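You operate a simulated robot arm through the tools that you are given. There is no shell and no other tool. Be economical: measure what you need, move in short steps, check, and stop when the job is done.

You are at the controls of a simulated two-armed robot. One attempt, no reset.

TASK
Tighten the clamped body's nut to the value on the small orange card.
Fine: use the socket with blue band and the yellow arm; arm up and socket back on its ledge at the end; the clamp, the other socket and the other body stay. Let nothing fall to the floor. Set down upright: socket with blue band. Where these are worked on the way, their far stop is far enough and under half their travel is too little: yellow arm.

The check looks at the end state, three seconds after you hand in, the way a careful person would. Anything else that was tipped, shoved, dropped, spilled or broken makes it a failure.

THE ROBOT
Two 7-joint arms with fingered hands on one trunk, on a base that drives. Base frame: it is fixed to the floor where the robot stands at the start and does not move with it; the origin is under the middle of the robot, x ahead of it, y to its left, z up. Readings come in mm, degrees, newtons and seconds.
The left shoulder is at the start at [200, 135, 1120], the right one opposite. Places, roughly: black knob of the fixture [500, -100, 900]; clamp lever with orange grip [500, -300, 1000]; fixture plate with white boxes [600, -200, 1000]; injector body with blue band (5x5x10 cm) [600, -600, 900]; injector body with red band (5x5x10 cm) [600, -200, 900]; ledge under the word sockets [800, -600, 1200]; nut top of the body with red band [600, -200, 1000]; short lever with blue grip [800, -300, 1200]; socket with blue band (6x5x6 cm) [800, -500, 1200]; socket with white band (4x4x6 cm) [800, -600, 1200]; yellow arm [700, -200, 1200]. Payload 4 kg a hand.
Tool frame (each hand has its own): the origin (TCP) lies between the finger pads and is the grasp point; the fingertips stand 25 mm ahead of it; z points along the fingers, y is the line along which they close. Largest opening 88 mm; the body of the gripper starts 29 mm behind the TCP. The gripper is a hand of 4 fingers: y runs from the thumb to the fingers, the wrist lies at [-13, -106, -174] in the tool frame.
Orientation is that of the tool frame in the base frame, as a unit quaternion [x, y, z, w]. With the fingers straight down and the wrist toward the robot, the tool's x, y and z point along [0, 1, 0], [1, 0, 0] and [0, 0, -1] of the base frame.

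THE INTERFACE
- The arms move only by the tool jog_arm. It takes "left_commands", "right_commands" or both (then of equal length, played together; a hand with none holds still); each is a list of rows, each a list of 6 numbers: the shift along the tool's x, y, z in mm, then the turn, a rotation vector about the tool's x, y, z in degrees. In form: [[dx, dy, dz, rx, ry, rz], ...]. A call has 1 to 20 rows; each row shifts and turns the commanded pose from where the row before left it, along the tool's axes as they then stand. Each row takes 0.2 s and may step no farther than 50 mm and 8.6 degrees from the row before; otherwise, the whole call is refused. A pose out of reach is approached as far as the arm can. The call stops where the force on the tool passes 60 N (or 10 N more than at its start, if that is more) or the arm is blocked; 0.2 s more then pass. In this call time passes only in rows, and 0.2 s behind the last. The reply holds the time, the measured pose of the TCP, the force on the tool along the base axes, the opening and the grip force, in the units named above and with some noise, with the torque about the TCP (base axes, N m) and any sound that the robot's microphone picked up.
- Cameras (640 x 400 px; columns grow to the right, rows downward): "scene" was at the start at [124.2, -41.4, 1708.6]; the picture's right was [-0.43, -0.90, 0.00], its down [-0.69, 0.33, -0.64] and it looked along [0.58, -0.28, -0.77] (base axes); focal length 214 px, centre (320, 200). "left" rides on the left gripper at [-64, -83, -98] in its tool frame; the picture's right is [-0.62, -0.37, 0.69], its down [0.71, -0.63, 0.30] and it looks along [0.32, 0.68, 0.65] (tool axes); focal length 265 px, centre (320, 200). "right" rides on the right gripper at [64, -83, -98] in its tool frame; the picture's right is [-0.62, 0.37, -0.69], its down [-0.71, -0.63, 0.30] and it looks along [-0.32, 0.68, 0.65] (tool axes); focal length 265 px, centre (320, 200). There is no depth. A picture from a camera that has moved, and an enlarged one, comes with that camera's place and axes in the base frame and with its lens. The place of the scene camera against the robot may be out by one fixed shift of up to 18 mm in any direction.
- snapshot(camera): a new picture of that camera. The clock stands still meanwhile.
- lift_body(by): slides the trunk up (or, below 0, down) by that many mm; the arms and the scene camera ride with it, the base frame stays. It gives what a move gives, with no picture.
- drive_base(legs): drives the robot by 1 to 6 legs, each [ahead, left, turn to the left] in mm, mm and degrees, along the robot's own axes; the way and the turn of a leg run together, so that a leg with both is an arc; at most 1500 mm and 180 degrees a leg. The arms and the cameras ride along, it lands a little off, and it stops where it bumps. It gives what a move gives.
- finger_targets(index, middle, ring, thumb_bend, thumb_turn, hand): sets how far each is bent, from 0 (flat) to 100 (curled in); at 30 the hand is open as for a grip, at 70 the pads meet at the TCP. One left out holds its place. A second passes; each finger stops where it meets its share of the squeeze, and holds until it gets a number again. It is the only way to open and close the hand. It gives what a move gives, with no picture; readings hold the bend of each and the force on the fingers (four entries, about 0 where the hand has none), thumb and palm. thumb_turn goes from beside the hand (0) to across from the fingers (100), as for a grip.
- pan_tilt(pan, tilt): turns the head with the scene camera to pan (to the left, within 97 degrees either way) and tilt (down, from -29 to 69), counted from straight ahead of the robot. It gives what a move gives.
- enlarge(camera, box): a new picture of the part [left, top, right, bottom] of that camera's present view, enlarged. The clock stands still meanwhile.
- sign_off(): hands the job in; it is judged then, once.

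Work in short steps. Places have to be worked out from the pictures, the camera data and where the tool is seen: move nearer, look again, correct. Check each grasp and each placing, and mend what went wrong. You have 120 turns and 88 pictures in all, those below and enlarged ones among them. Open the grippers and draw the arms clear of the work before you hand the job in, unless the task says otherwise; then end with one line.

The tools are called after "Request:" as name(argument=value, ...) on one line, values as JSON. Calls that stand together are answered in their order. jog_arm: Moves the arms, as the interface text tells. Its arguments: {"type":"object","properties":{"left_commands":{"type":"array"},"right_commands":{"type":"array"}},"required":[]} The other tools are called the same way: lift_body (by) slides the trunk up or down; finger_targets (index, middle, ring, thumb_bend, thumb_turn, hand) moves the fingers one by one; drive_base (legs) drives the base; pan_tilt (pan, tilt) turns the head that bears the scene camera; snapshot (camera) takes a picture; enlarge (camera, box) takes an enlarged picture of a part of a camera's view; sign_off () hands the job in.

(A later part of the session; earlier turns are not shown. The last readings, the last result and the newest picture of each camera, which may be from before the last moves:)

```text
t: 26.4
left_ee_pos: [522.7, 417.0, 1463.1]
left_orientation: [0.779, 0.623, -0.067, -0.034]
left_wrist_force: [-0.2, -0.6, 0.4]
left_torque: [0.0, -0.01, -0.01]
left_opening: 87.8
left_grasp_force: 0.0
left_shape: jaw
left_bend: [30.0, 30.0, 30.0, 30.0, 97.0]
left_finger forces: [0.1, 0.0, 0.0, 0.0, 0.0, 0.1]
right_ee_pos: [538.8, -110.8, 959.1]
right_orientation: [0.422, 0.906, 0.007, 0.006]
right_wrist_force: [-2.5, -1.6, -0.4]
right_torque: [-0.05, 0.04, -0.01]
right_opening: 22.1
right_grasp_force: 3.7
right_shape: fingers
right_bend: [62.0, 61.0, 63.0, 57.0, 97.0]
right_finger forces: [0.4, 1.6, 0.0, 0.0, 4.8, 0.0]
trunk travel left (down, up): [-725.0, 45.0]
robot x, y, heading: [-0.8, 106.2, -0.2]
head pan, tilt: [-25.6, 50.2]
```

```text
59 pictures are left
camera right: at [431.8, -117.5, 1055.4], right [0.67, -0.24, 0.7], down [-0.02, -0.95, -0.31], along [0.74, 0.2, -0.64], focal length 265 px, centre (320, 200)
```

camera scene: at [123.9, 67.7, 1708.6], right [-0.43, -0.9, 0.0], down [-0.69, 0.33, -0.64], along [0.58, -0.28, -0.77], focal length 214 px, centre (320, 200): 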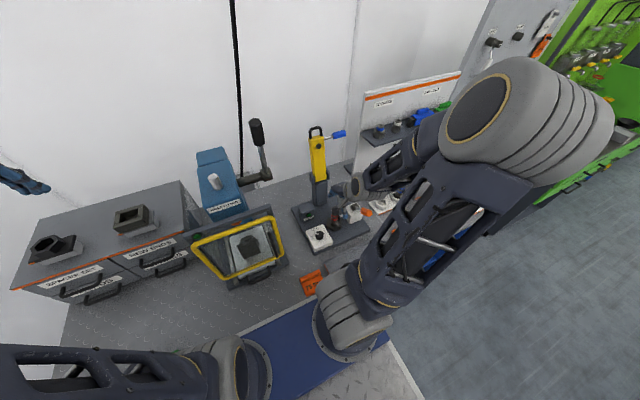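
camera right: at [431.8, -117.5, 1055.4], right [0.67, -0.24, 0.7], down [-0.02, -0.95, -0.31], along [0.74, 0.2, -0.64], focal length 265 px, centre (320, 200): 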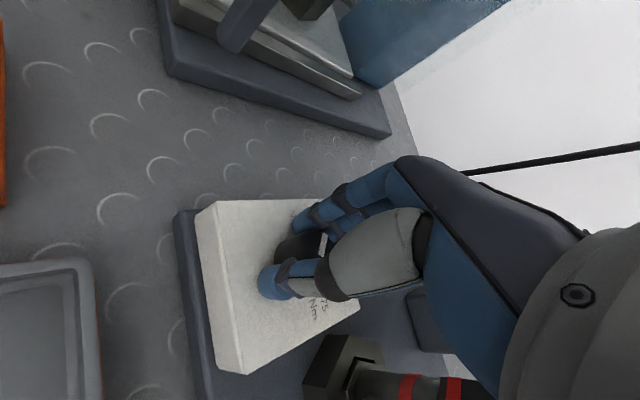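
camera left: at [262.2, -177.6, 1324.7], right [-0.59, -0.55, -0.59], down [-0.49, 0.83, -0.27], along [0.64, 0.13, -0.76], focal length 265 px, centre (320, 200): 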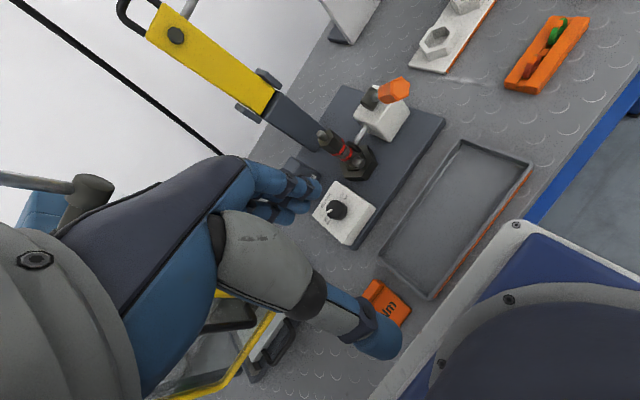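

Index, middle and thumb now contact the knob. I squeeze more and rotate clockwise in steps.

Request:
finger_targets(hand="right", index=72, middle=72, thumb_bend=72)

Request:
jog_arm(right_commands=[[0, 0, 0, 0, 0, 8], [0, 0, 0, 0, 0, 8], [0, 0, 0, 0, 0, 8], [0, 0, 0, 0, 0, 8], [0, 0, 0, 0, 0, 8]])

Request:
snapshot(camera="right")

```text
t: 27.4
left_ee_pos: [522.3, 417.9, 1464.2]
left_orientation: [0.779, 0.622, -0.067, -0.034]
left_wrist_force: [0.6, 0.6, 0.0]
left_torque: [0.01, 0.03, 0.04]
left_opening: 88.2
left_grasp_force: 0.1
left_shape: jaw
left_bend: [30.0, 30.0, 30.0, 30.0, 97.0]
left_finger forces: [0.1, 0.0, 0.0, 0.1, 0.1, 0.1]
right_ee_pos: [539.4, -111.3, 959.1]
right_orientation: [0.421, 0.907, 0.007, 0.006]
right_wrist_force: [3.1, 0.8, -3.2]
right_torque: [0.03, -0.05, 0.04]
right_opening: 18.8
right_grasp_force: 12.2
right_shape: fingers
right_bend: [62.0, 63.0, 63.0, 60.0, 96.0]
right_finger forces: [5.5, 8.8, 0.0, 0.1, 9.5, 0.1]
trunk travel left (down, up): [-725.0, 45.0]
robot x, y, heading: [-0.1, 113.1, 0.1]
head pan, tilt: [-25.6, 50.2]
```

```text
t: 28.6
left_ee_pos: [522.3, 417.9, 1462.9]
left_orientation: [0.778, 0.623, -0.066, -0.033]
left_wrist_force: [-0.3, 0.0, -0.4]
left_torque: [0.0, 0.0, 0.0]
left_opening: 87.5
left_grasp_force: 0.0
left_shape: jaw
left_bend: [30.0, 30.0, 30.0, 30.0, 97.0]
left_finger forces: [0.0, 0.0, 0.0, 0.0, 0.0, 0.0]
right_ee_pos: [539.7, -111.7, 958.9]
right_orientation: [0.708, 0.707, 0.008, 0.004]
right_wrist_force: [11.9, -2.2, -1.2]
right_torque: [-0.03, -0.31, 0.1]
right_opening: 17.4
right_grasp_force: 12.9
right_shape: fingers
right_bend: [59.0, 59.0, 63.0, 62.0, 97.0]
right_finger forces: [7.5, 12.1, 0.0, 0.0, 6.7, 0.0]
trunk travel left (down, up): [-725.0, 45.0]
robot x, y, heading: [3.7, 113.4, -0.1]
head pan, tilt: [-25.6, 50.2]
```

```text
58 pictures are left
camera right: at [454.5, -49.0, 1056.1], right [0.36, -0.62, 0.7], down [-0.62, -0.71, -0.32], along [0.69, -0.32, -0.64], focal length 265 px, centre (320, 200)
```

right: 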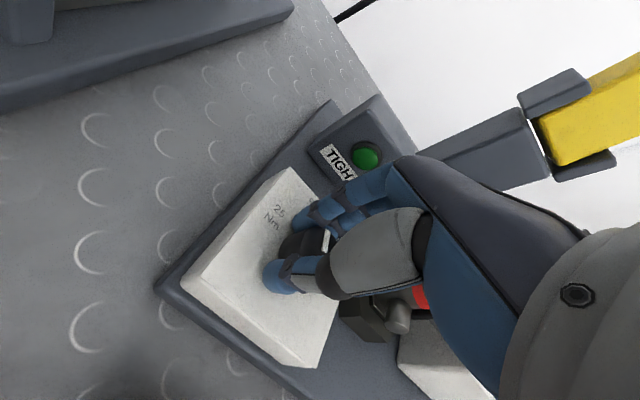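

It turned with the hand. I continue clockwise.

Request:
jog_arm(right_commands=[[0, 0, 0, 0, 0, 8], [0, 0, 0, 0, 0, 8], [0, 0, 0, 0, 0, 8], [0, 0, 0, 0, 0, 8]])

Request:
snapshot(camera="right")

Request:
enlarge(camera="scene", box=[270, 110, 450, 300])

```text
t: 29.6
left_ee_pos: [522.4, 417.1, 1463.8]
left_orientation: [0.778, 0.624, -0.067, -0.033]
left_wrist_force: [-0.1, -0.3, 0.0]
left_torque: [0.01, 0.04, 0.03]
left_opening: 87.7
left_grasp_force: 0.0
left_shape: jaw
left_bend: [30.0, 30.0, 30.0, 30.0, 97.0]
left_finger forces: [0.0, 0.0, 0.0, 0.1, 0.0, 0.0]
right_ee_pos: [540.0, -111.6, 959.0]
right_orientation: [0.874, 0.485, 0.009, 0.002]
right_wrist_force: [17.8, -7.3, -0.5]
right_torque: [-0.27, -0.45, 0.1]
right_opening: 17.1
right_grasp_force: 15.4
right_shape: fingers
right_bend: [57.0, 57.0, 62.0, 64.0, 97.0]
right_finger forces: [10.6, 14.3, 0.6, 0.0, 5.3, 0.0]
trunk travel left (down, up): [-725.0, 45.0]
robot x, y, heading: [1.3, 108.8, -0.0]
head pan, tilt: [-25.6, 50.2]
```

```text
57 pictures are left
camera right: at [501.5, -14.9, 1057.6], right [-0.03, -0.72, 0.69], down [-0.91, -0.27, -0.32], along [0.42, -0.63, -0.65], focal length 265 px, centre (320, 200)
```

right: 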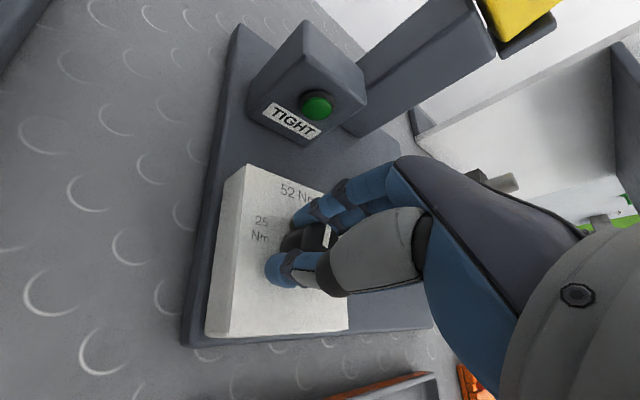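

```text
2.11 times, centred on (360, 205) of scene
camera zoom: at [124.9, 67.8, 1708.6], right [-0.43, -0.9, 0.0], down [-0.69, 0.33, -0.64], along [0.58, -0.28, -0.77], focal length 452 px, centre (236, 190)
```

zoom: 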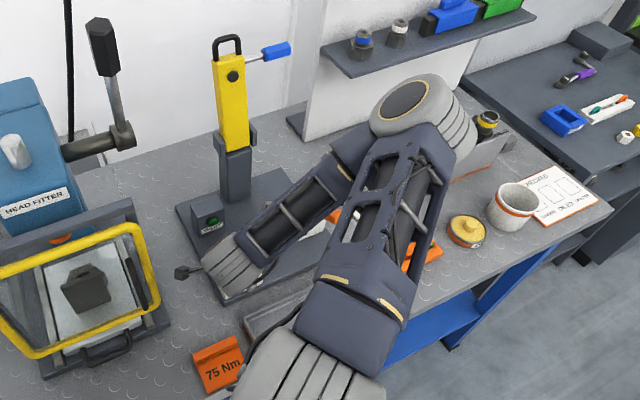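

The knob turns with the hand (now ≈72° done). I continue.

Request:
jog_arm(right_commands=[[0, 0, 0, 0, 0, 8], [0, 0, 0, 0, 0, 8], [0, 0, 0, 0, 0, 8], [0, 0, 0, 0, 0, 8]])

Request:
snapshot(camera="right")

```text
t: 30.6
left_ee_pos: [523.8, 417.5, 1463.1]
left_orientation: [0.778, 0.623, -0.067, -0.034]
left_wrist_force: [0.0, 0.0, -0.4]
left_torque: [0.0, 0.01, 0.02]
left_opening: 87.7
left_grasp_force: 0.1
left_shape: jaw
left_bend: [30.0, 30.0, 30.0, 30.0, 97.0]
left_finger forces: [0.0, 0.0, 0.0, 0.0, 0.0, 0.1]
right_ee_pos: [538.1, -116.5, 961.6]
right_orientation: [0.974, 0.226, 0.009, -0.004]
right_wrist_force: [23.7, -2.5, -11.5]
right_torque: [-0.06, -0.42, 0.25]
right_opening: 18.8
right_grasp_force: 15.1
right_shape: fingers
right_bend: [54.0, 58.0, 63.0, 65.0, 93.0]
right_finger forces: [13.8, 8.1, 0.0, 0.1, 8.5, 0.0]
right hand out of reach, approached as far as the arm can: row 4
trunk travel left (down, up): [-725.0, 45.0]
robot x, y, heading: [-3.0, 106.6, 0.2]
head pan, tilt: [-25.6, 50.2]
```

```text
55 pictures are left
camera right: at [557.5, -15.6, 1061.2], right [-0.41, -0.61, 0.68], down [-0.91, 0.25, -0.32], along [0.02, -0.75, -0.66], focal length 265 px, centre (320, 200)
```

right: 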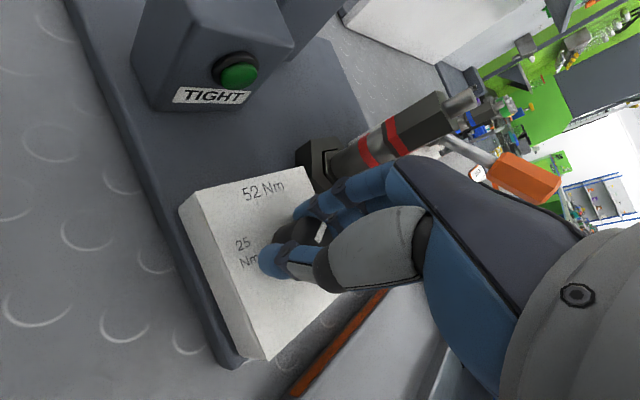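

Reached the wrist limit at ≈−104° turned. I open partly, rise, and look at the pointer.

Request:
finger_targets(hand="right", index=40, middle=40, ring=40, thumb_bend=35)

Request:
jog_arm(right_commands=[[0, 0, -30, 0, 0, 0], [0, 0, -10, 0, 0, -8], [0, 0, 0, 0, 0, -8], [0, 0, 0, 0, 0, -8], [0, 0, 0, 0, 0, -8], [0, 0, 0, 0, 0, -8], [0, 0, 0, 0, 0, -8], [0, 0, 0, 0, 0, -8]])

Request:
snapshot(camera="right")

```text
t: 31.6
left_ee_pos: [521.3, 417.7, 1462.8]
left_orientation: [0.778, 0.623, -0.066, -0.034]
left_wrist_force: [0.3, -0.2, 0.1]
left_torque: [0.01, -0.01, -0.04]
left_opening: 88.0
left_grasp_force: 0.1
left_shape: jaw
left_bend: [30.0, 30.0, 30.0, 30.0, 97.0]
left_finger forces: [0.0, 0.1, 0.0, 0.1, 0.0, 0.1]
right_ee_pos: [537.4, -116.6, 963.0]
right_orientation: [0.974, 0.225, 0.009, -0.002]
right_wrist_force: [0.2, 0.4, -0.9]
right_torque: [0.01, -0.02, -0.03]
right_opening: 68.5
right_grasp_force: 0.0
right_shape: fingers
right_bend: [40.0, 40.0, 40.0, 35.0, 97.0]
right_finger forces: [0.0, 0.0, 0.0, 0.1, 0.0, 0.0]
trunk travel left (down, up): [-725.0, 45.0]
robot x, y, heading: [-1.4, 109.5, 0.0]
head pan, tilt: [-25.6, 50.2]
```

```text
t: 33.4
left_ee_pos: [521.6, 420.0, 1464.5]
left_orientation: [0.778, 0.623, -0.066, -0.034]
left_wrist_force: [0.6, -0.3, 0.7]
left_torque: [0.03, 0.04, 0.0]
left_opening: 87.9
left_grasp_force: 0.1
left_shape: jaw
left_bend: [30.0, 30.0, 30.0, 30.0, 97.0]
left_finger forces: [0.0, 0.1, 0.0, 0.0, 0.1, 0.1]
right_ee_pos: [545.5, -119.7, 999.9]
right_orientation: [0.752, 0.659, 0.008, 0.003]
right_wrist_force: [0.0, -0.2, 0.2]
right_torque: [0.0, 0.0, -0.02]
right_opening: 68.0
right_grasp_force: 0.0
right_shape: fingers
right_bend: [40.0, 40.0, 40.0, 35.0, 97.0]
right_finger forces: [0.0, 0.0, 0.1, 0.1, 0.1, 0.0]
right hand out of reach, approached as far as the arm can: row 4, 5
trunk travel left (down, up): [-725.0, 45.0]
robot x, y, heading: [-1.6, 111.8, 0.0]
head pan, tilt: [-25.6, 50.2]
```

```text
54 pictures are left
camera right: at [469.3, -46.5, 1097.5], right [0.27, -0.67, 0.69], down [-0.72, -0.62, -0.32], along [0.64, -0.41, -0.65], focal length 265 px, centre (320, 200)
```

right: 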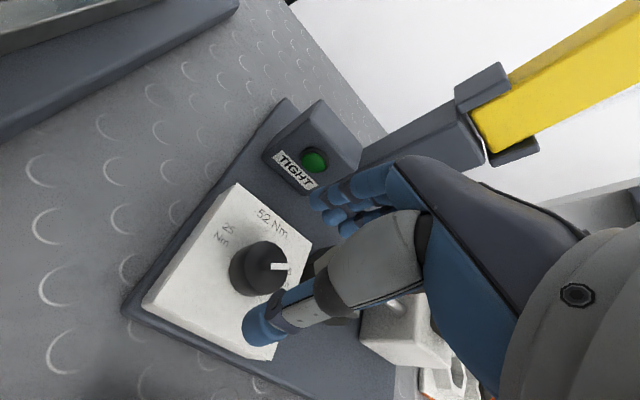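

The pointer now stands ≈−59°, mirror of the start. I rise further to compare with the 75 label.

Request:
jog_arm(right_commands=[[0, 0, -40, 0, 0, 0], [0, 0, -40, 0, 0, 0], [-20, -30, -20, 0, 0, 0]])

Request:
snapshot(camera="right")

```text
t: 34.2
left_ee_pos: [522.4, 417.6, 1463.5]
left_orientation: [0.778, 0.623, -0.067, -0.033]
left_wrist_force: [-0.5, -0.3, 0.1]
left_torque: [0.01, -0.01, 0.01]
left_opening: 88.1
left_grasp_force: 0.1
left_shape: jaw
left_bend: [30.0, 30.0, 30.0, 30.0, 97.0]
left_finger forces: [0.0, 0.0, 0.1, 0.1, 0.0, 0.0]
right_ee_pos: [546.8, -152.2, 1097.3]
right_orientation: [0.754, 0.657, 0.008, 0.001]
right_wrist_force: [0.5, 0.5, -0.6]
right_torque: [0.01, 0.01, -0.02]
right_opening: 68.4
right_grasp_force: 0.1
right_shape: fingers
right_bend: [40.0, 40.0, 40.0, 35.0, 97.0]
right_finger forces: [0.0, 0.0, 0.1, 0.1, 0.0, 0.0]
right hand out of reach, approached as far as the arm can: row 1, 2, 3
trunk travel left (down, up): [-725.0, 45.0]
robot x, y, heading: [-0.7, 109.2, -0.2]
head pan, tilt: [-25.6, 50.2]
```

```text
53 pictures are left
camera right: at [471.1, -80.0, 1195.7], right [0.27, -0.67, 0.69], down [-0.72, -0.62, -0.32], along [0.64, -0.41, -0.65], focal length 265 px, centre (320, 200)
```

right: 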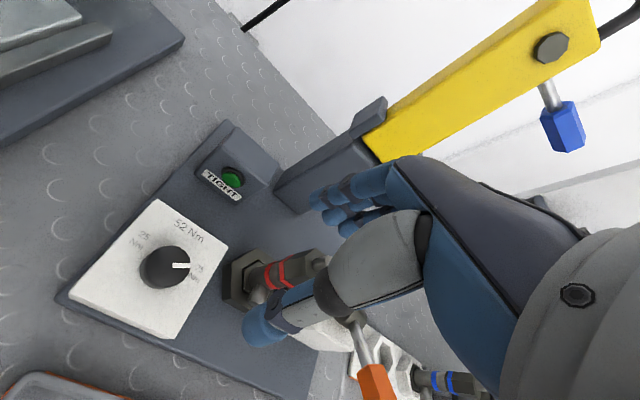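

Request:
enlarge(camera="right", box=[110, 200, 240, 340])

```text
2.86 times, centred on (175, 270) of right
camera zoom: at [471.1, -80.0, 1195.7], right [0.27, -0.67, 0.69], down [-0.72, -0.62, -0.32], along [0.64, -0.41, -0.65], focal length 758 px, centre (734, 0)
```

zoom: 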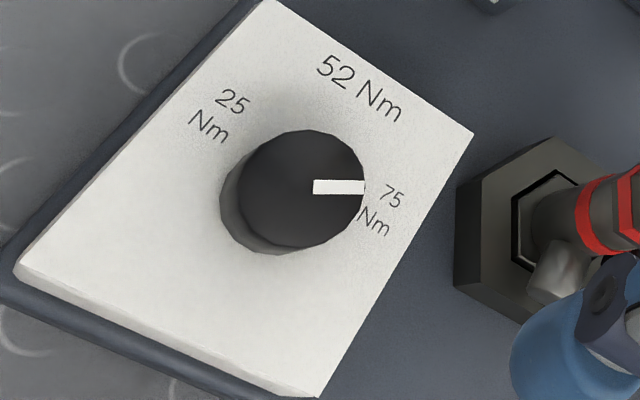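

The pointer sits at the 75 mark. Next the socket: I raise the right hand, swing it right, squarely yawed, and drive the base back right.

Request:
jog_arm(right_commands=[[-5, -15, -40, 0, 0, -8], [-15, -10, -40, 0, 0, 0], [-20, -10, -40, 0, 0, 0], [-20, -10, -40, 0, 0, 0], [-25, -10, -40, 0, 0, 0], [-25, -5, -40, 0, 0, 0], [-25, 0, -40, 0, 0, 0], [-25, 0, -30, 0, 0, 0]])

Request:
finger_targets(hand="right", index=30, middle=30, ring=30, thumb_bend=30)

Request:
drive_base(legs=[[0, -190, 0]])

Request:
snapshot(camera="scene")

Request:
snapshot(camera="right")

```text
t: 36.0
left_ee_pos: [523.1, 418.8, 1462.9]
left_orientation: [0.778, 0.623, -0.067, -0.034]
left_wrist_force: [-0.7, 0.5, -0.1]
left_torque: [0.02, 0.0, 0.0]
left_opening: 88.1
left_grasp_force: 0.1
left_shape: jaw
left_bend: [30.0, 30.0, 30.0, 30.0, 97.0]
left_finger forces: [0.1, 0.0, 0.1, 0.1, 0.0, 0.0]
right_ee_pos: [479.7, -311.8, 1405.2]
right_orientation: [0.706, 0.708, 0.008, 0.003]
right_wrist_force: [0.1, 0.6, 0.6]
right_torque: [0.0, -0.03, 0.02]
right_opening: 68.2
right_grasp_force: 0.1
right_shape: fingers
right_bend: [40.0, 40.0, 40.0, 35.0, 97.0]
right_finger forces: [0.1, 0.0, 0.0, 0.0, 0.0, 0.0]
trunk travel left (down, up): [-725.0, 45.0]
robot x, y, heading: [3.6, 111.0, -0.3]
head pan, tilt: [-25.6, 50.2]
```

```text
t: 37.0
left_ee_pos: [522.1, 417.5, 1463.7]
left_orientation: [0.779, 0.623, -0.067, -0.033]
left_wrist_force: [0.7, -0.3, -0.3]
left_torque: [-0.03, 0.0, -0.02]
left_opening: 88.0
left_grasp_force: 0.0
left_shape: jaw
left_bend: [30.0, 30.0, 30.0, 30.0, 97.0]
left_finger forces: [0.0, 0.0, 0.1, 0.0, 0.1, 0.1]
right_ee_pos: [479.6, -311.3, 1404.7]
right_orientation: [0.707, 0.707, 0.008, 0.003]
right_wrist_force: [-0.3, 0.2, -0.1]
right_torque: [0.01, 0.01, -0.02]
right_opening: 84.4
right_grasp_force: 0.0
right_shape: fingers
right_bend: [30.0, 30.0, 30.0, 30.0, 97.0]
right_finger forces: [0.1, 0.0, 0.1, 0.1, 0.0, 0.1]
trunk travel left (down, up): [-725.0, 45.0]
robot x, y, heading: [0.9, 109.3, 0.1]
head pan, tilt: [-25.6, 50.2]
```

```text
t: 38.5
left_ee_pos: [522.4, 227.3, 1464.0]
left_orientation: [0.779, 0.623, -0.067, -0.034]
left_wrist_force: [-0.8, 0.5, -0.3]
left_torque: [0.0, 0.0, -0.03]
left_opening: 88.1
left_grasp_force: 0.0
left_shape: jaw
left_bend: [30.0, 30.0, 30.0, 30.0, 97.0]
left_finger forces: [0.0, 0.0, 0.0, 0.0, 0.0, 0.1]
right_ee_pos: [478.5, -502.9, 1405.3]
right_orientation: [0.707, 0.707, 0.009, 0.003]
right_wrist_force: [-0.1, 0.3, -0.1]
right_torque: [-0.01, 0.0, 0.04]
right_opening: 84.4
right_grasp_force: 0.0
right_shape: fingers
right_bend: [30.0, 30.0, 30.0, 30.0, 97.0]
right_finger forces: [0.0, 0.1, 0.0, 0.0, 0.1, 0.0]
trunk travel left (down, up): [-725.0, 45.0]
robot x, y, heading: [-0.8, -79.7, -0.3]
head pan, tilt: [-25.6, 50.2]
```

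```text
51 pictures are left
camera scene: at [124.2, -122.7, 1708.6], right [-0.43, -0.9, 0.0], down [-0.69, 0.33, -0.64], along [0.58, -0.28, -0.77], focal length 214 px, centre (320, 200)
```

scene: 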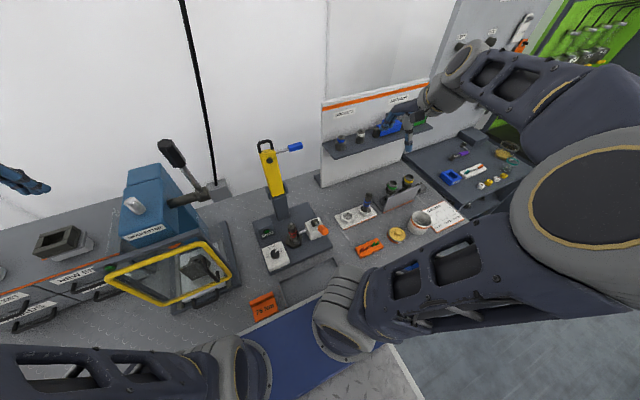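

```text
50 pictures are left
camera right: at [394.8, -440.5, 1502.2], right [0.36, -0.62, 0.69], down [-0.62, -0.71, -0.32], along [0.69, -0.32, -0.64], focal length 265 px, centre (320, 200)
```

right: 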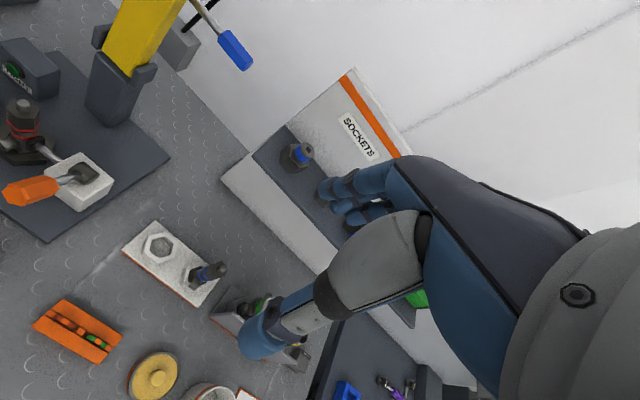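

I enlarge the current scene view on the ledge for triangulation.

Request:
enlarge(camera="scene", box=[315, 90, 415, 190])

Request:
enlarge(camera="right", box=[220, 80, 380, 220])

```text
4.00 times, centred on (365, 140) of scene
camera zoom: at [124.2, -122.7, 1708.6], right [-0.43, -0.9, 0.0], down [-0.69, 0.33, -0.64], along [0.58, -0.28, -0.77], focal length 858 px, centre (140, 440)
```

zoom: 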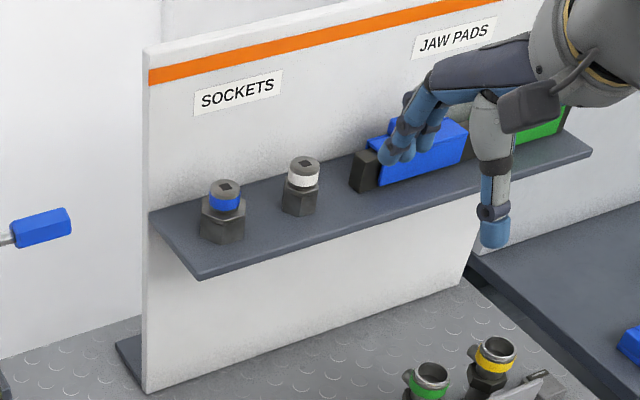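

```text
2.86 times, centred on (300, 150) of right
camera zoom: at [394.8, -440.5, 1502.2], right [0.36, -0.62, 0.69], down [-0.62, -0.71, -0.32], along [0.69, -0.32, -0.64], focal length 758 px, centre (377, 343)
```

zoom: 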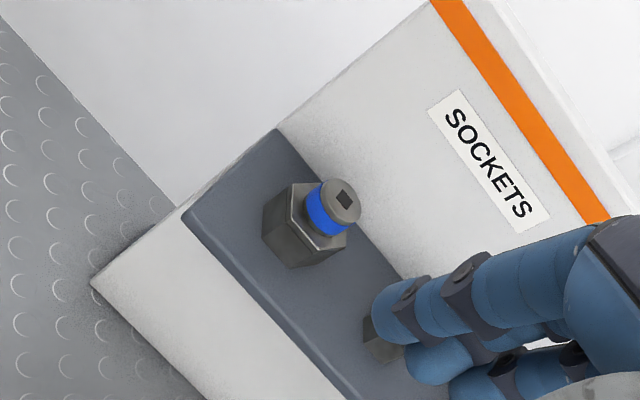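

Blue socket top ≈(738,-509,1237), ledge x 699–814. I pre-close the fingers to ~60 mm and bring the hand above the socket.

Request:
finger_targets(hand="right", index=42, middle=42, ring=42, thumb_bend=38)

Request:
jog_arm(right_commands=[[-1, 40, 12, 0, 0, 0], [-1, 40, 12, 0, 0, 0], [-1, 40, 12, 0, 0, 0], [-1, 40, 12, 0, 0, 0], [-1, 40, 12, 0, 0, 0], [-1, 40, 12, 0, 0, 0]])

Request:
snapshot(camera="right")

Request:
enlarge(camera="scene", box=[300, 70, 440, 190])

```text
t: 39.5
left_ee_pos: [523.3, 227.3, 1464.5]
left_orientation: [0.779, 0.623, -0.067, -0.034]
left_wrist_force: [-0.1, -0.2, -0.1]
left_torque: [0.0, 0.0, -0.02]
left_opening: 87.8
left_grasp_force: 0.2
left_shape: jaw
left_bend: [30.0, 30.0, 30.0, 30.0, 97.0]
left_finger forces: [0.0, 0.0, 0.0, 0.0, 0.0, 0.1]
right_ee_pos: [478.9, -503.2, 1403.7]
right_orientation: [0.707, 0.707, 0.008, 0.003]
right_wrist_force: [0.2, 0.2, 0.0]
right_torque: [0.0, 0.0, 0.01]
right_opening: 63.8
right_grasp_force: 0.1
right_shape: fingers
right_bend: [42.0, 42.0, 42.0, 38.0, 97.0]
right_finger forces: [0.1, 0.1, 0.0, 0.1, 0.0, 0.0]
trunk travel left (down, up): [-725.0, 45.0]
robot x, y, heading: [0.3, -79.4, 0.1]
head pan, tilt: [-25.6, 50.2]
```

```text
t: 40.9
left_ee_pos: [522.9, 226.3, 1463.8]
left_orientation: [0.779, 0.623, -0.067, -0.034]
left_wrist_force: [-0.7, 1.0, 0.2]
left_torque: [-0.01, 0.01, -0.01]
left_opening: 88.0
left_grasp_force: 0.0
left_shape: jaw
left_bend: [30.0, 30.0, 30.0, 30.0, 97.0]
left_finger forces: [0.1, 0.0, 0.0, 0.1, 0.0, 0.0]
right_ee_pos: [722.5, -509.0, 1335.0]
right_orientation: [0.707, 0.707, 0.009, 0.004]
right_wrist_force: [-0.3, -1.0, 0.3]
right_torque: [-0.01, -0.03, 0.0]
right_opening: 64.1
right_grasp_force: 0.1
right_shape: fingers
right_bend: [42.0, 42.0, 42.0, 38.0, 97.0]
right_finger forces: [0.0, 0.0, 0.1, 0.0, 0.1, 0.0]
trunk travel left (down, up): [-725.0, 45.0]
robot x, y, heading: [-3.9, -82.0, -0.0]
head pan, tilt: [-25.6, 50.2]
```

```text
47 pictures are left
camera right: at [636.1, -446.3, 1432.6], right [0.36, -0.62, 0.69], down [-0.63, -0.71, -0.32], along [0.69, -0.32, -0.64], focal length 265 px, centre (320, 200)
```

right: 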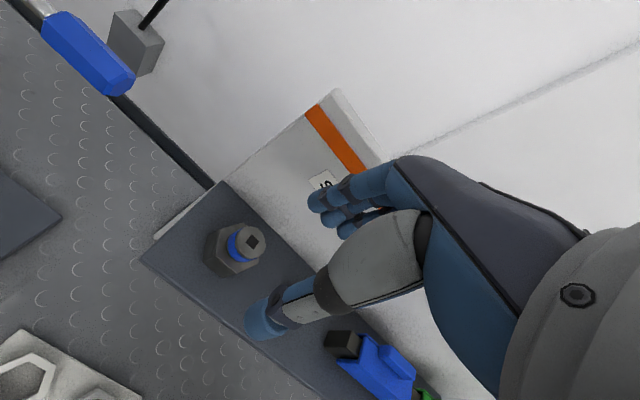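

```text
3.33 times, centred on (370, 130) of scene
camera zoom: at [123.8, -122.9, 1708.7], right [-0.43, -0.9, 0.0], down [-0.69, 0.33, -0.64], along [0.58, -0.28, -0.77], focal length 715 px, centre (153, 433)
```

zoom: 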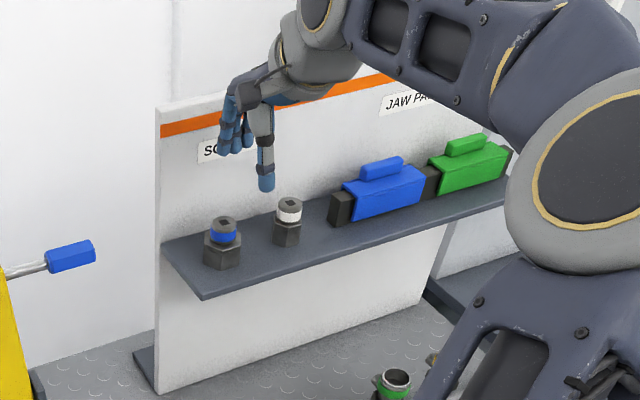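

Socket top now estimated ≈(752,-511,1228). I move over it at TCP z 1275 and look.

Request:
jog_arm(right_commands=[[-1, 15, 30, 0, 0, 0], [-1, 15, 30, 0, 0, 0]])

Request:
snapshot(camera="right")

Request:
enlarge(camera="scene", box=[320, 90, 400, 150])

```text
t: 41.5
left_ee_pos: [522.1, 226.8, 1463.4]
left_orientation: [0.779, 0.623, -0.067, -0.034]
left_wrist_force: [0.2, 1.2, -0.3]
left_torque: [0.0, -0.03, 0.0]
left_opening: 87.7
left_grasp_force: 0.1
left_shape: jaw
left_bend: [30.0, 30.0, 30.0, 30.0, 97.0]
left_finger forces: [0.0, 0.0, 0.0, 0.1, 0.1, 0.0]
right_ee_pos: [750.7, -510.3, 1276.8]
right_orientation: [0.707, 0.707, 0.009, 0.003]
right_wrist_force: [0.0, 0.4, -0.1]
right_torque: [0.02, 0.01, 0.0]
right_opening: 63.7
right_grasp_force: 0.1
right_shape: fingers
right_bend: [42.0, 42.0, 42.0, 38.0, 97.0]
right_finger forces: [0.0, 0.1, 0.0, 0.1, 0.1, 0.0]
trunk travel left (down, up): [-725.0, 45.0]
robot x, y, heading: [1.0, -80.4, 0.2]
head pan, tilt: [-25.6, 50.2]
```

```text
45 pictures are left
camera right: at [667.2, -447.5, 1373.7], right [0.36, -0.62, 0.69], down [-0.62, -0.71, -0.32], along [0.69, -0.32, -0.64], focal length 265 px, centre (320, 200)
```

right: 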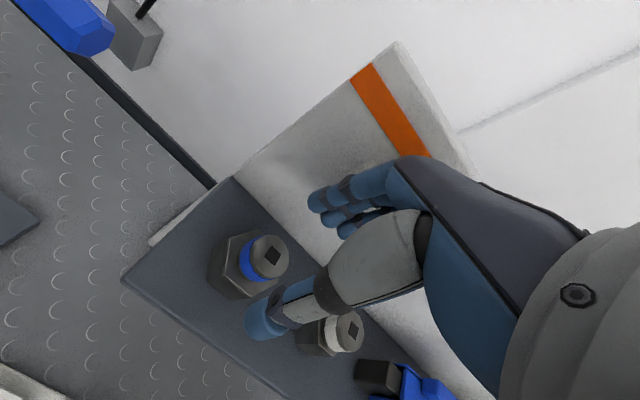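

```text
6.67 times, centred on (360, 120) of scene
camera zoom: at [124.0, -122.8, 1708.7], right [-0.43, -0.9, 0.0], down [-0.69, 0.33, -0.64], along [0.58, -0.28, -0.77], focal length 1430 px, centre (53, 733)
```

zoom: 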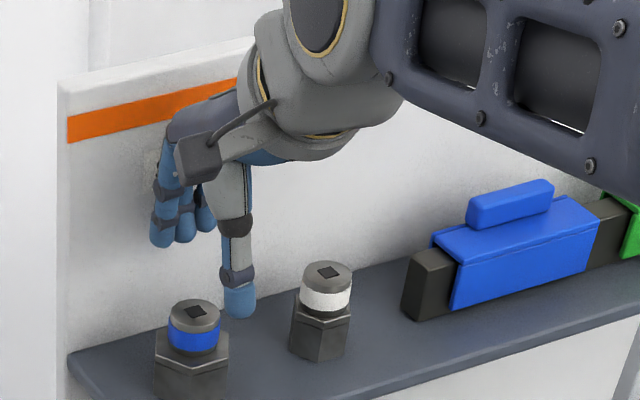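

Request:
jog_arm(right_commands=[[2, 5, 26, 0, 0, 0]])

Request:
snapshot(camera="right")

```text
t: 41.9
left_ee_pos: [523.7, 226.1, 1463.2]
left_orientation: [0.778, 0.623, -0.067, -0.033]
left_wrist_force: [-0.1, 0.1, -0.2]
left_torque: [-0.03, -0.04, -0.01]
left_opening: 87.6
left_grasp_force: 0.1
left_shape: jaw
left_bend: [30.0, 30.0, 30.0, 30.0, 97.0]
left_finger forces: [0.1, 0.0, 0.0, 0.1, 0.0, 0.1]
right_ee_pos: [757.8, -508.6, 1250.3]
right_orientation: [0.707, 0.707, 0.008, 0.003]
right_wrist_force: [-0.3, -1.2, -0.3]
right_torque: [0.0, 0.03, -0.02]
right_opening: 64.0
right_grasp_force: 0.1
right_shape: fingers
right_bend: [42.0, 42.0, 42.0, 38.0, 97.0]
right_finger forces: [0.1, 0.0, 0.1, 0.0, 0.0, 0.0]
trunk travel left (down, up): [-725.0, 45.0]
robot x, y, heading: [7.0, -79.1, -0.0]
head pan, tilt: [-25.6, 50.2]
```

```text
43 pictures are left
camera right: at [672.9, -445.1, 1347.8], right [0.36, -0.62, 0.69], down [-0.62, -0.71, -0.32], along [0.69, -0.32, -0.64], focal length 265 px, centre (320, 200)
```

right: 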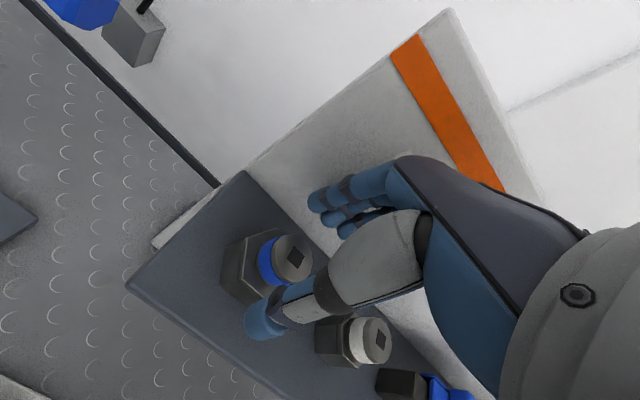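

I shift +x by 7 mm (calibrated on the knob grip) and lower 14 mm so the fingertips lie beside the neck, then close.

Request:
jog_arm(right_commands=[[7, -2, 8, 0, 0, 0], [0, 0, 6, 0, 0, 0]])

Request:
finger_targets(hand="right", index=56, middle=56, ring=50, thumb_bend=54)

Request:
snapshot(camera="right")

```text
t: 42.5
left_ee_pos: [522.3, 226.5, 1463.5]
left_orientation: [0.779, 0.623, -0.067, -0.033]
left_wrist_force: [0.4, -0.6, -0.1]
left_torque: [-0.03, 0.0, -0.01]
left_opening: 88.2
left_grasp_force: 0.0
left_shape: jaw
left_bend: [30.0, 30.0, 30.0, 30.0, 97.0]
left_finger forces: [0.0, 0.1, 0.0, 0.1, 0.0, 0.0]
right_ee_pos: [755.7, -500.1, 1236.5]
right_orientation: [0.707, 0.707, 0.008, 0.003]
right_wrist_force: [0.2, 0.4, 0.0]
right_torque: [0.01, 0.0, 0.01]
right_opening: 64.0
right_grasp_force: 0.0
right_shape: fingers
right_bend: [42.0, 42.0, 42.0, 38.0, 97.0]
right_finger forces: [0.0, 0.1, 0.0, 0.1, 0.0, 0.1]
trunk travel left (down, up): [-725.0, 45.0]
robot x, y, heading: [-3.0, -81.3, 0.1]
head pan, tilt: [-25.6, 50.2]
```

```text
t: 43.5
left_ee_pos: [522.5, 226.6, 1462.9]
left_orientation: [0.779, 0.623, -0.067, -0.034]
left_wrist_force: [0.6, 0.1, 0.0]
left_torque: [0.03, 0.0, -0.02]
left_opening: 87.8
left_grasp_force: 0.0
left_shape: jaw
left_bend: [30.0, 30.0, 30.0, 30.0, 97.0]
left_finger forces: [0.0, 0.0, 0.0, 0.0, 0.0, 0.1]
right_ee_pos: [754.4, -499.9, 1236.6]
right_orientation: [0.707, 0.707, 0.008, 0.002]
right_wrist_force: [-0.5, 0.4, -1.3]
right_torque: [0.03, -0.04, 0.0]
right_opening: 31.0
right_grasp_force: 0.4
right_shape: fingers
right_bend: [56.0, 55.0, 50.0, 54.0, 97.0]
right_finger forces: [0.0, 0.4, 0.0, 0.1, 0.0, 0.0]
trunk travel left (down, up): [-725.0, 45.0]
robot x, y, heading: [-2.9, -79.3, 0.2]
head pan, tilt: [-25.6, 50.2]
```

```text
42 pictures are left
camera right: at [670.3, -438.3, 1334.5], right [0.36, -0.62, 0.69], down [-0.62, -0.71, -0.32], along [0.69, -0.32, -0.64], focal length 265 px, centre (320, 200)
```

right: 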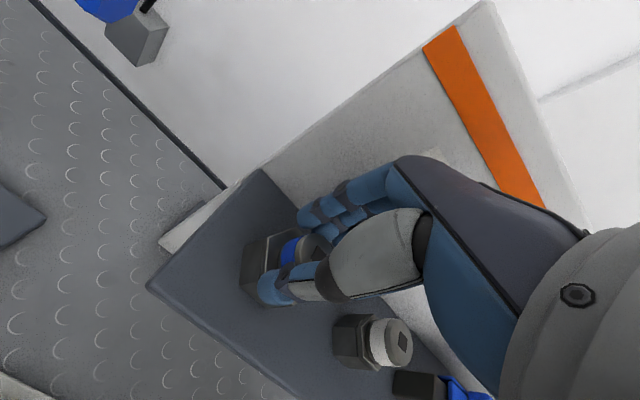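

The neck lies between the fingers and thumb. I squeeze and lift 30 mm.

Request:
finger_targets(hand="right", index=75, middle=75, ring=75, thumb_bend=75)

Request:
jog_arm(right_commands=[[0, 0, -10, 0, 0, 0], [0, 0, -15, 0, 0, 0], [0, 0, -25, 0, 0, 0]])

Request:
snapshot(camera="right")

Request:
enlarge(camera="scene", box=[310, 80, 410, 160])

```text
t: 44.5
left_ee_pos: [520.9, 226.2, 1463.8]
left_orientation: [0.779, 0.623, -0.067, -0.035]
left_wrist_force: [0.0, 0.0, -0.5]
left_torque: [0.01, 0.0, 0.02]
left_opening: 87.9
left_grasp_force: 0.1
left_shape: jaw
left_bend: [30.0, 30.0, 30.0, 30.0, 97.0]
left_finger forces: [0.0, 0.1, 0.0, 0.0, 0.1, 0.0]
right_ee_pos: [756.1, -500.3, 1237.2]
right_orientation: [0.707, 0.707, 0.008, 0.004]
right_wrist_force: [0.1, -0.3, 0.1]
right_torque: [0.01, 0.01, 0.0]
right_opening: 0.1
right_grasp_force: 0.1
right_shape: fingers
right_bend: [74.0, 75.0, 75.0, 71.0, 96.0]
right_finger forces: [0.0, 0.0, 0.0, 0.0, 0.1, 0.0]
trunk travel left (down, up): [-725.0, 45.0]
robot x, y, heading: [-1.5, -80.6, -0.1]
head pan, tilt: [-25.6, 50.2]
```

```text
t: 45.3
left_ee_pos: [522.6, 225.4, 1462.3]
left_orientation: [0.779, 0.623, -0.067, -0.033]
left_wrist_force: [0.4, -0.6, -0.9]
left_torque: [-0.03, -0.01, 0.0]
left_opening: 87.8
left_grasp_force: 0.1
left_shape: jaw
left_bend: [30.0, 30.0, 30.0, 30.0, 97.0]
left_finger forces: [0.0, 0.0, 0.0, 0.0, 0.1, 0.1]
right_ee_pos: [754.5, -500.9, 1287.6]
right_orientation: [0.706, 0.708, 0.008, 0.005]
right_wrist_force: [0.2, -0.4, 0.4]
right_torque: [-0.01, 0.04, -0.02]
right_opening: 0.0
right_grasp_force: 0.1
right_shape: fingers
right_bend: [74.0, 75.0, 75.0, 71.0, 96.0]
right_finger forces: [0.0, 0.0, 0.1, 0.0, 0.0, 0.0]
trunk travel left (down, up): [-725.0, 45.0]
robot x, y, heading: [2.7, -81.7, 0.0]
head pan, tilt: [-25.6, 50.2]
```

```text
41 pictures are left
camera right: at [669.0, -438.6, 1384.5], right [0.36, -0.62, 0.69], down [-0.62, -0.71, -0.32], along [0.69, -0.32, -0.65], focal length 265 px, centre (320, 200)
```

right: 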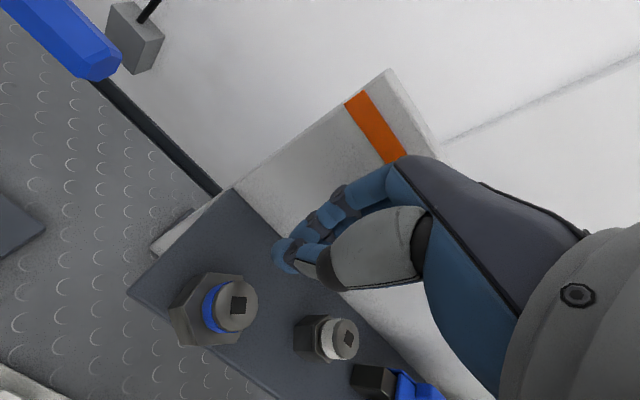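

```text
5.00 times, centred on (360, 120) of scene
camera zoom: at [124.4, -123.0, 1708.6], right [-0.43, -0.9, 0.0], down [-0.69, 0.33, -0.64], along [0.58, -0.28, -0.77], focal length 1072 px, centre (120, 600)
```

zoom: 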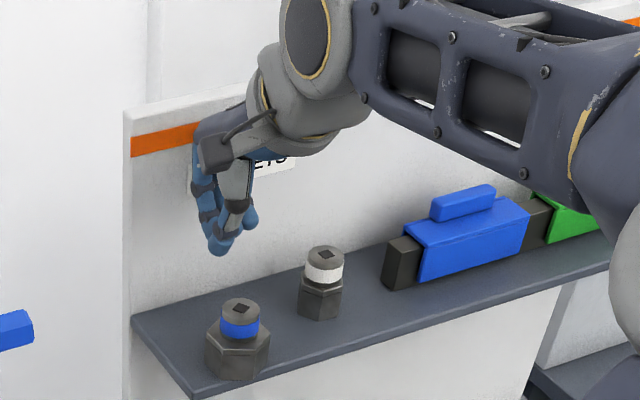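

The socket slipped out toward me but stands upright near the front edge (top ≈(720,-503,1230)). I inspect its position and hex orientation before regrasping lower.

Request:
enlarge(camera="right", box=[110, 180, 390, 400])

Request:
finger_targets(hand="right", index=30, middle=30, ring=30, thumb_bend=30, thumb_turn=100)

```text
1.82 times, centred on (250, 290) of right
camera zoom: at [669.0, -438.6, 1384.5], right [0.36, -0.62, 0.69], down [-0.62, -0.71, -0.32], along [0.69, -0.32, -0.65], focal length 483 px, centre (447, 36)
```

zoom: 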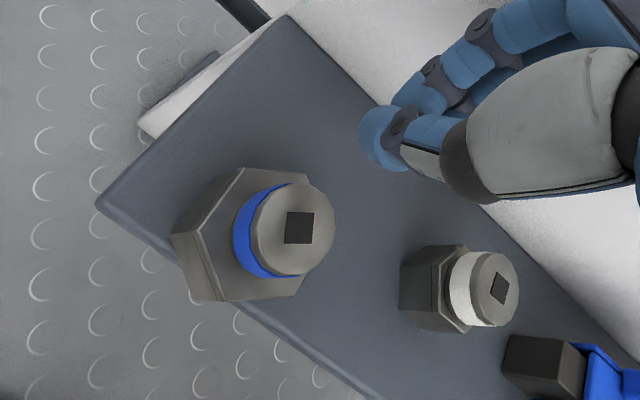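

```text
t: 46.3
left_ee_pos: [522.6, 226.0, 1463.5]
left_orientation: [0.779, 0.623, -0.067, -0.034]
left_wrist_force: [-0.1, -0.4, 0.8]
left_torque: [-0.03, 0.03, 0.04]
left_opening: 87.9
left_grasp_force: 0.0
left_shape: jaw
left_bend: [30.0, 30.0, 30.0, 30.0, 97.0]
left_finger forces: [0.1, 0.0, 0.1, 0.0, 0.1, 0.1]
right_ee_pos: [753.9, -500.8, 1287.4]
right_orientation: [0.707, 0.707, 0.008, 0.003]
right_wrist_force: [0.4, 0.5, 0.3]
right_torque: [-0.02, 0.0, 0.0]
right_opening: 84.6
right_grasp_force: 0.1
right_shape: fingers
right_bend: [30.0, 30.0, 30.0, 30.0, 98.0]
right_finger forces: [0.0, 0.0, 0.0, 0.0, 0.0, 0.1]
trunk travel left (down, up): [-725.0, 45.0]
robot x, y, heading: [-1.2, -81.6, -0.1]
head pan, tilt: [-25.6, 50.2]
```

Skirt centre ≈(722,-504), corners along ±x, flats at ±30° and ±90°. I yaw the hand −30° so the pads meet flats, centre it over the socket, and look.

Request:
jog_arm(right_commands=[[0, 0, 0, 0, 0, -7.5], [0, 0, 0, 0, 0, -7.5], [0, 0, 0, 0, 0, -7.5], [0, 0, 0, 0, 0, -7.5], [13, -30, 0, 0, 0, 0]])

Request:
snapshot(camera="right")

```text
t: 47.5
left_ee_pos: [522.8, 226.6, 1462.6]
left_orientation: [0.779, 0.622, -0.067, -0.034]
left_wrist_force: [0.6, 0.0, 1.1]
left_torque: [-0.03, 0.04, -0.02]
left_opening: 87.8
left_grasp_force: 0.1
left_shape: jaw
left_bend: [30.0, 30.0, 30.0, 30.0, 97.0]
left_finger forces: [0.0, 0.0, 0.0, 0.0, 0.1, 0.0]
right_ee_pos: [721.8, -502.6, 1286.1]
right_orientation: [0.499, 0.867, 0.007, 0.005]
right_wrist_force: [0.0, 0.2, 0.2]
right_torque: [-0.01, 0.02, 0.01]
right_opening: 84.4
right_grasp_force: 0.0
right_shape: fingers
right_bend: [30.0, 30.0, 30.0, 30.0, 98.0]
right_finger forces: [0.1, 0.1, 0.0, 0.0, 0.1, 0.1]
trunk travel left (down, up): [-725.0, 45.0]
robot x, y, heading: [-2.3, -81.8, -0.0]
head pan, tilt: [-25.6, 50.2]
```

```text
38 pictures are left
camera right: at [616.9, -491.7, 1383.0], right [0.62, -0.36, 0.7], down [-0.18, -0.93, -0.31], along [0.76, 0.07, -0.64], focal length 265 px, centre (320, 200)
```

right: 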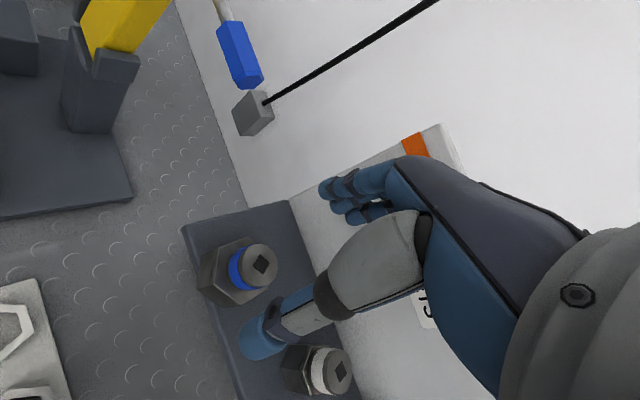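

Centred within 4 mm. I lower to TCP 1236 and look again.

Request:
jog_arm(right_commands=[[0, -3, 25, 0, 0, 0], [0, 0, 25, 0, 0, 0]])

Request:
snapshot(camera="right")

```text
t: 48.1
left_ee_pos: [522.2, 226.0, 1463.0]
left_orientation: [0.779, 0.623, -0.067, -0.033]
left_wrist_force: [0.1, 0.2, -0.3]
left_torque: [0.0, -0.03, 0.0]
left_opening: 87.9
left_grasp_force: 0.0
left_shape: jaw
left_bend: [30.0, 30.0, 30.0, 30.0, 97.0]
left_finger forces: [0.0, 0.0, 0.0, 0.0, 0.0, 0.0]
right_ee_pos: [720.2, -505.5, 1235.7]
right_orientation: [0.498, 0.867, 0.007, 0.004]
right_wrist_force: [-0.7, 0.2, -0.5]
right_torque: [0.03, -0.01, 0.03]
right_opening: 84.8
right_grasp_force: 0.2
right_shape: fingers
right_bend: [30.0, 30.0, 30.0, 30.0, 98.0]
right_finger forces: [0.0, 0.0, 0.1, 0.0, 0.0, 0.1]
trunk travel left (down, up): [-725.0, 45.0]
robot x, y, heading: [-0.1, -82.3, -0.3]
head pan, tilt: [-25.6, 50.2]
```

```text
37 pictures are left
camera right: at [614.1, -494.0, 1333.0], right [0.62, -0.36, 0.7], down [-0.18, -0.93, -0.31], along [0.77, 0.07, -0.64], focal length 265 px, centre (320, 200)
```

right: 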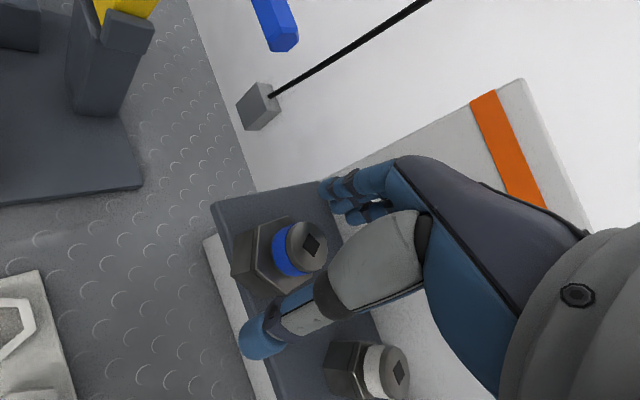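

Socket now well fixed at ≈(721,-505), top 1223. I lower to TCP 1205 so the fingertips flank the hex skirt, and close gently.

Request:
jog_arm(right_commands=[[4, 0, 16, 0, 0, 0], [0, 0, 15, 0, 0, 0]])

Request:
finger_targets(hand="right", index=50, middle=50, ring=50, thumb_bend=50)

Request:
snapshot(camera="right")

```text
t: 48.7
left_ee_pos: [523.0, 227.4, 1463.6]
left_orientation: [0.778, 0.623, -0.068, -0.033]
left_wrist_force: [-0.2, 0.3, -0.4]
left_torque: [0.01, 0.0, -0.02]
left_opening: 87.8
left_grasp_force: 0.0
left_shape: jaw
left_bend: [30.0, 30.0, 30.0, 30.0, 97.0]
left_finger forces: [0.0, 0.0, 0.1, 0.1, 0.1, 0.1]
right_ee_pos: [718.4, -502.3, 1206.5]
right_orientation: [0.5, 0.866, 0.007, 0.005]
right_wrist_force: [-0.6, -0.3, -0.6]
right_torque: [0.0, -0.01, -0.01]
right_opening: 84.7
right_grasp_force: 0.1
right_shape: fingers
right_bend: [30.0, 30.0, 30.0, 30.0, 98.0]
right_finger forces: [0.1, 0.0, 0.0, 0.0, 0.1, 0.1]
trunk travel left (down, up): [-725.0, 45.0]
robot x, y, heading: [1.3, -80.4, 0.2]
head pan, tilt: [-25.6, 50.2]
```

```text
t: 49.7
left_ee_pos: [523.5, 225.5, 1462.6]
left_orientation: [0.779, 0.623, -0.066, -0.033]
left_wrist_force: [0.6, -0.3, 0.3]
left_torque: [-0.01, 0.0, 0.01]
left_opening: 87.7
left_grasp_force: 0.1
left_shape: jaw
left_bend: [30.0, 30.0, 30.0, 30.0, 97.0]
left_finger forces: [0.0, 0.0, 0.1, 0.0, 0.1, 0.0]
right_ee_pos: [718.2, -502.0, 1204.3]
right_orientation: [0.499, 0.867, 0.007, 0.005]
right_wrist_force: [0.9, -0.6, -0.7]
right_torque: [-0.03, 0.04, -0.01]
right_opening: 42.1
right_grasp_force: 0.4
right_shape: fingers
right_bend: [50.0, 50.0, 50.0, 50.0, 100.0]
right_finger forces: [0.0, 0.1, 0.1, 0.0, 0.0, 0.0]
trunk travel left (down, up): [-725.0, 45.0]
robot x, y, heading: [-0.1, -80.9, -0.1]
head pan, tilt: [-25.6, 50.2]
```

```text
36 pictures are left
camera right: at [612.6, -490.5, 1302.2], right [0.62, -0.36, 0.7], down [-0.18, -0.93, -0.31], along [0.76, 0.07, -0.64], focal length 265 px, centre (320, 200)
```

right: 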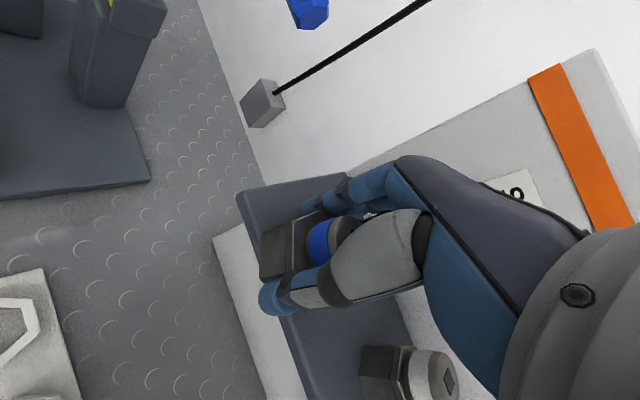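

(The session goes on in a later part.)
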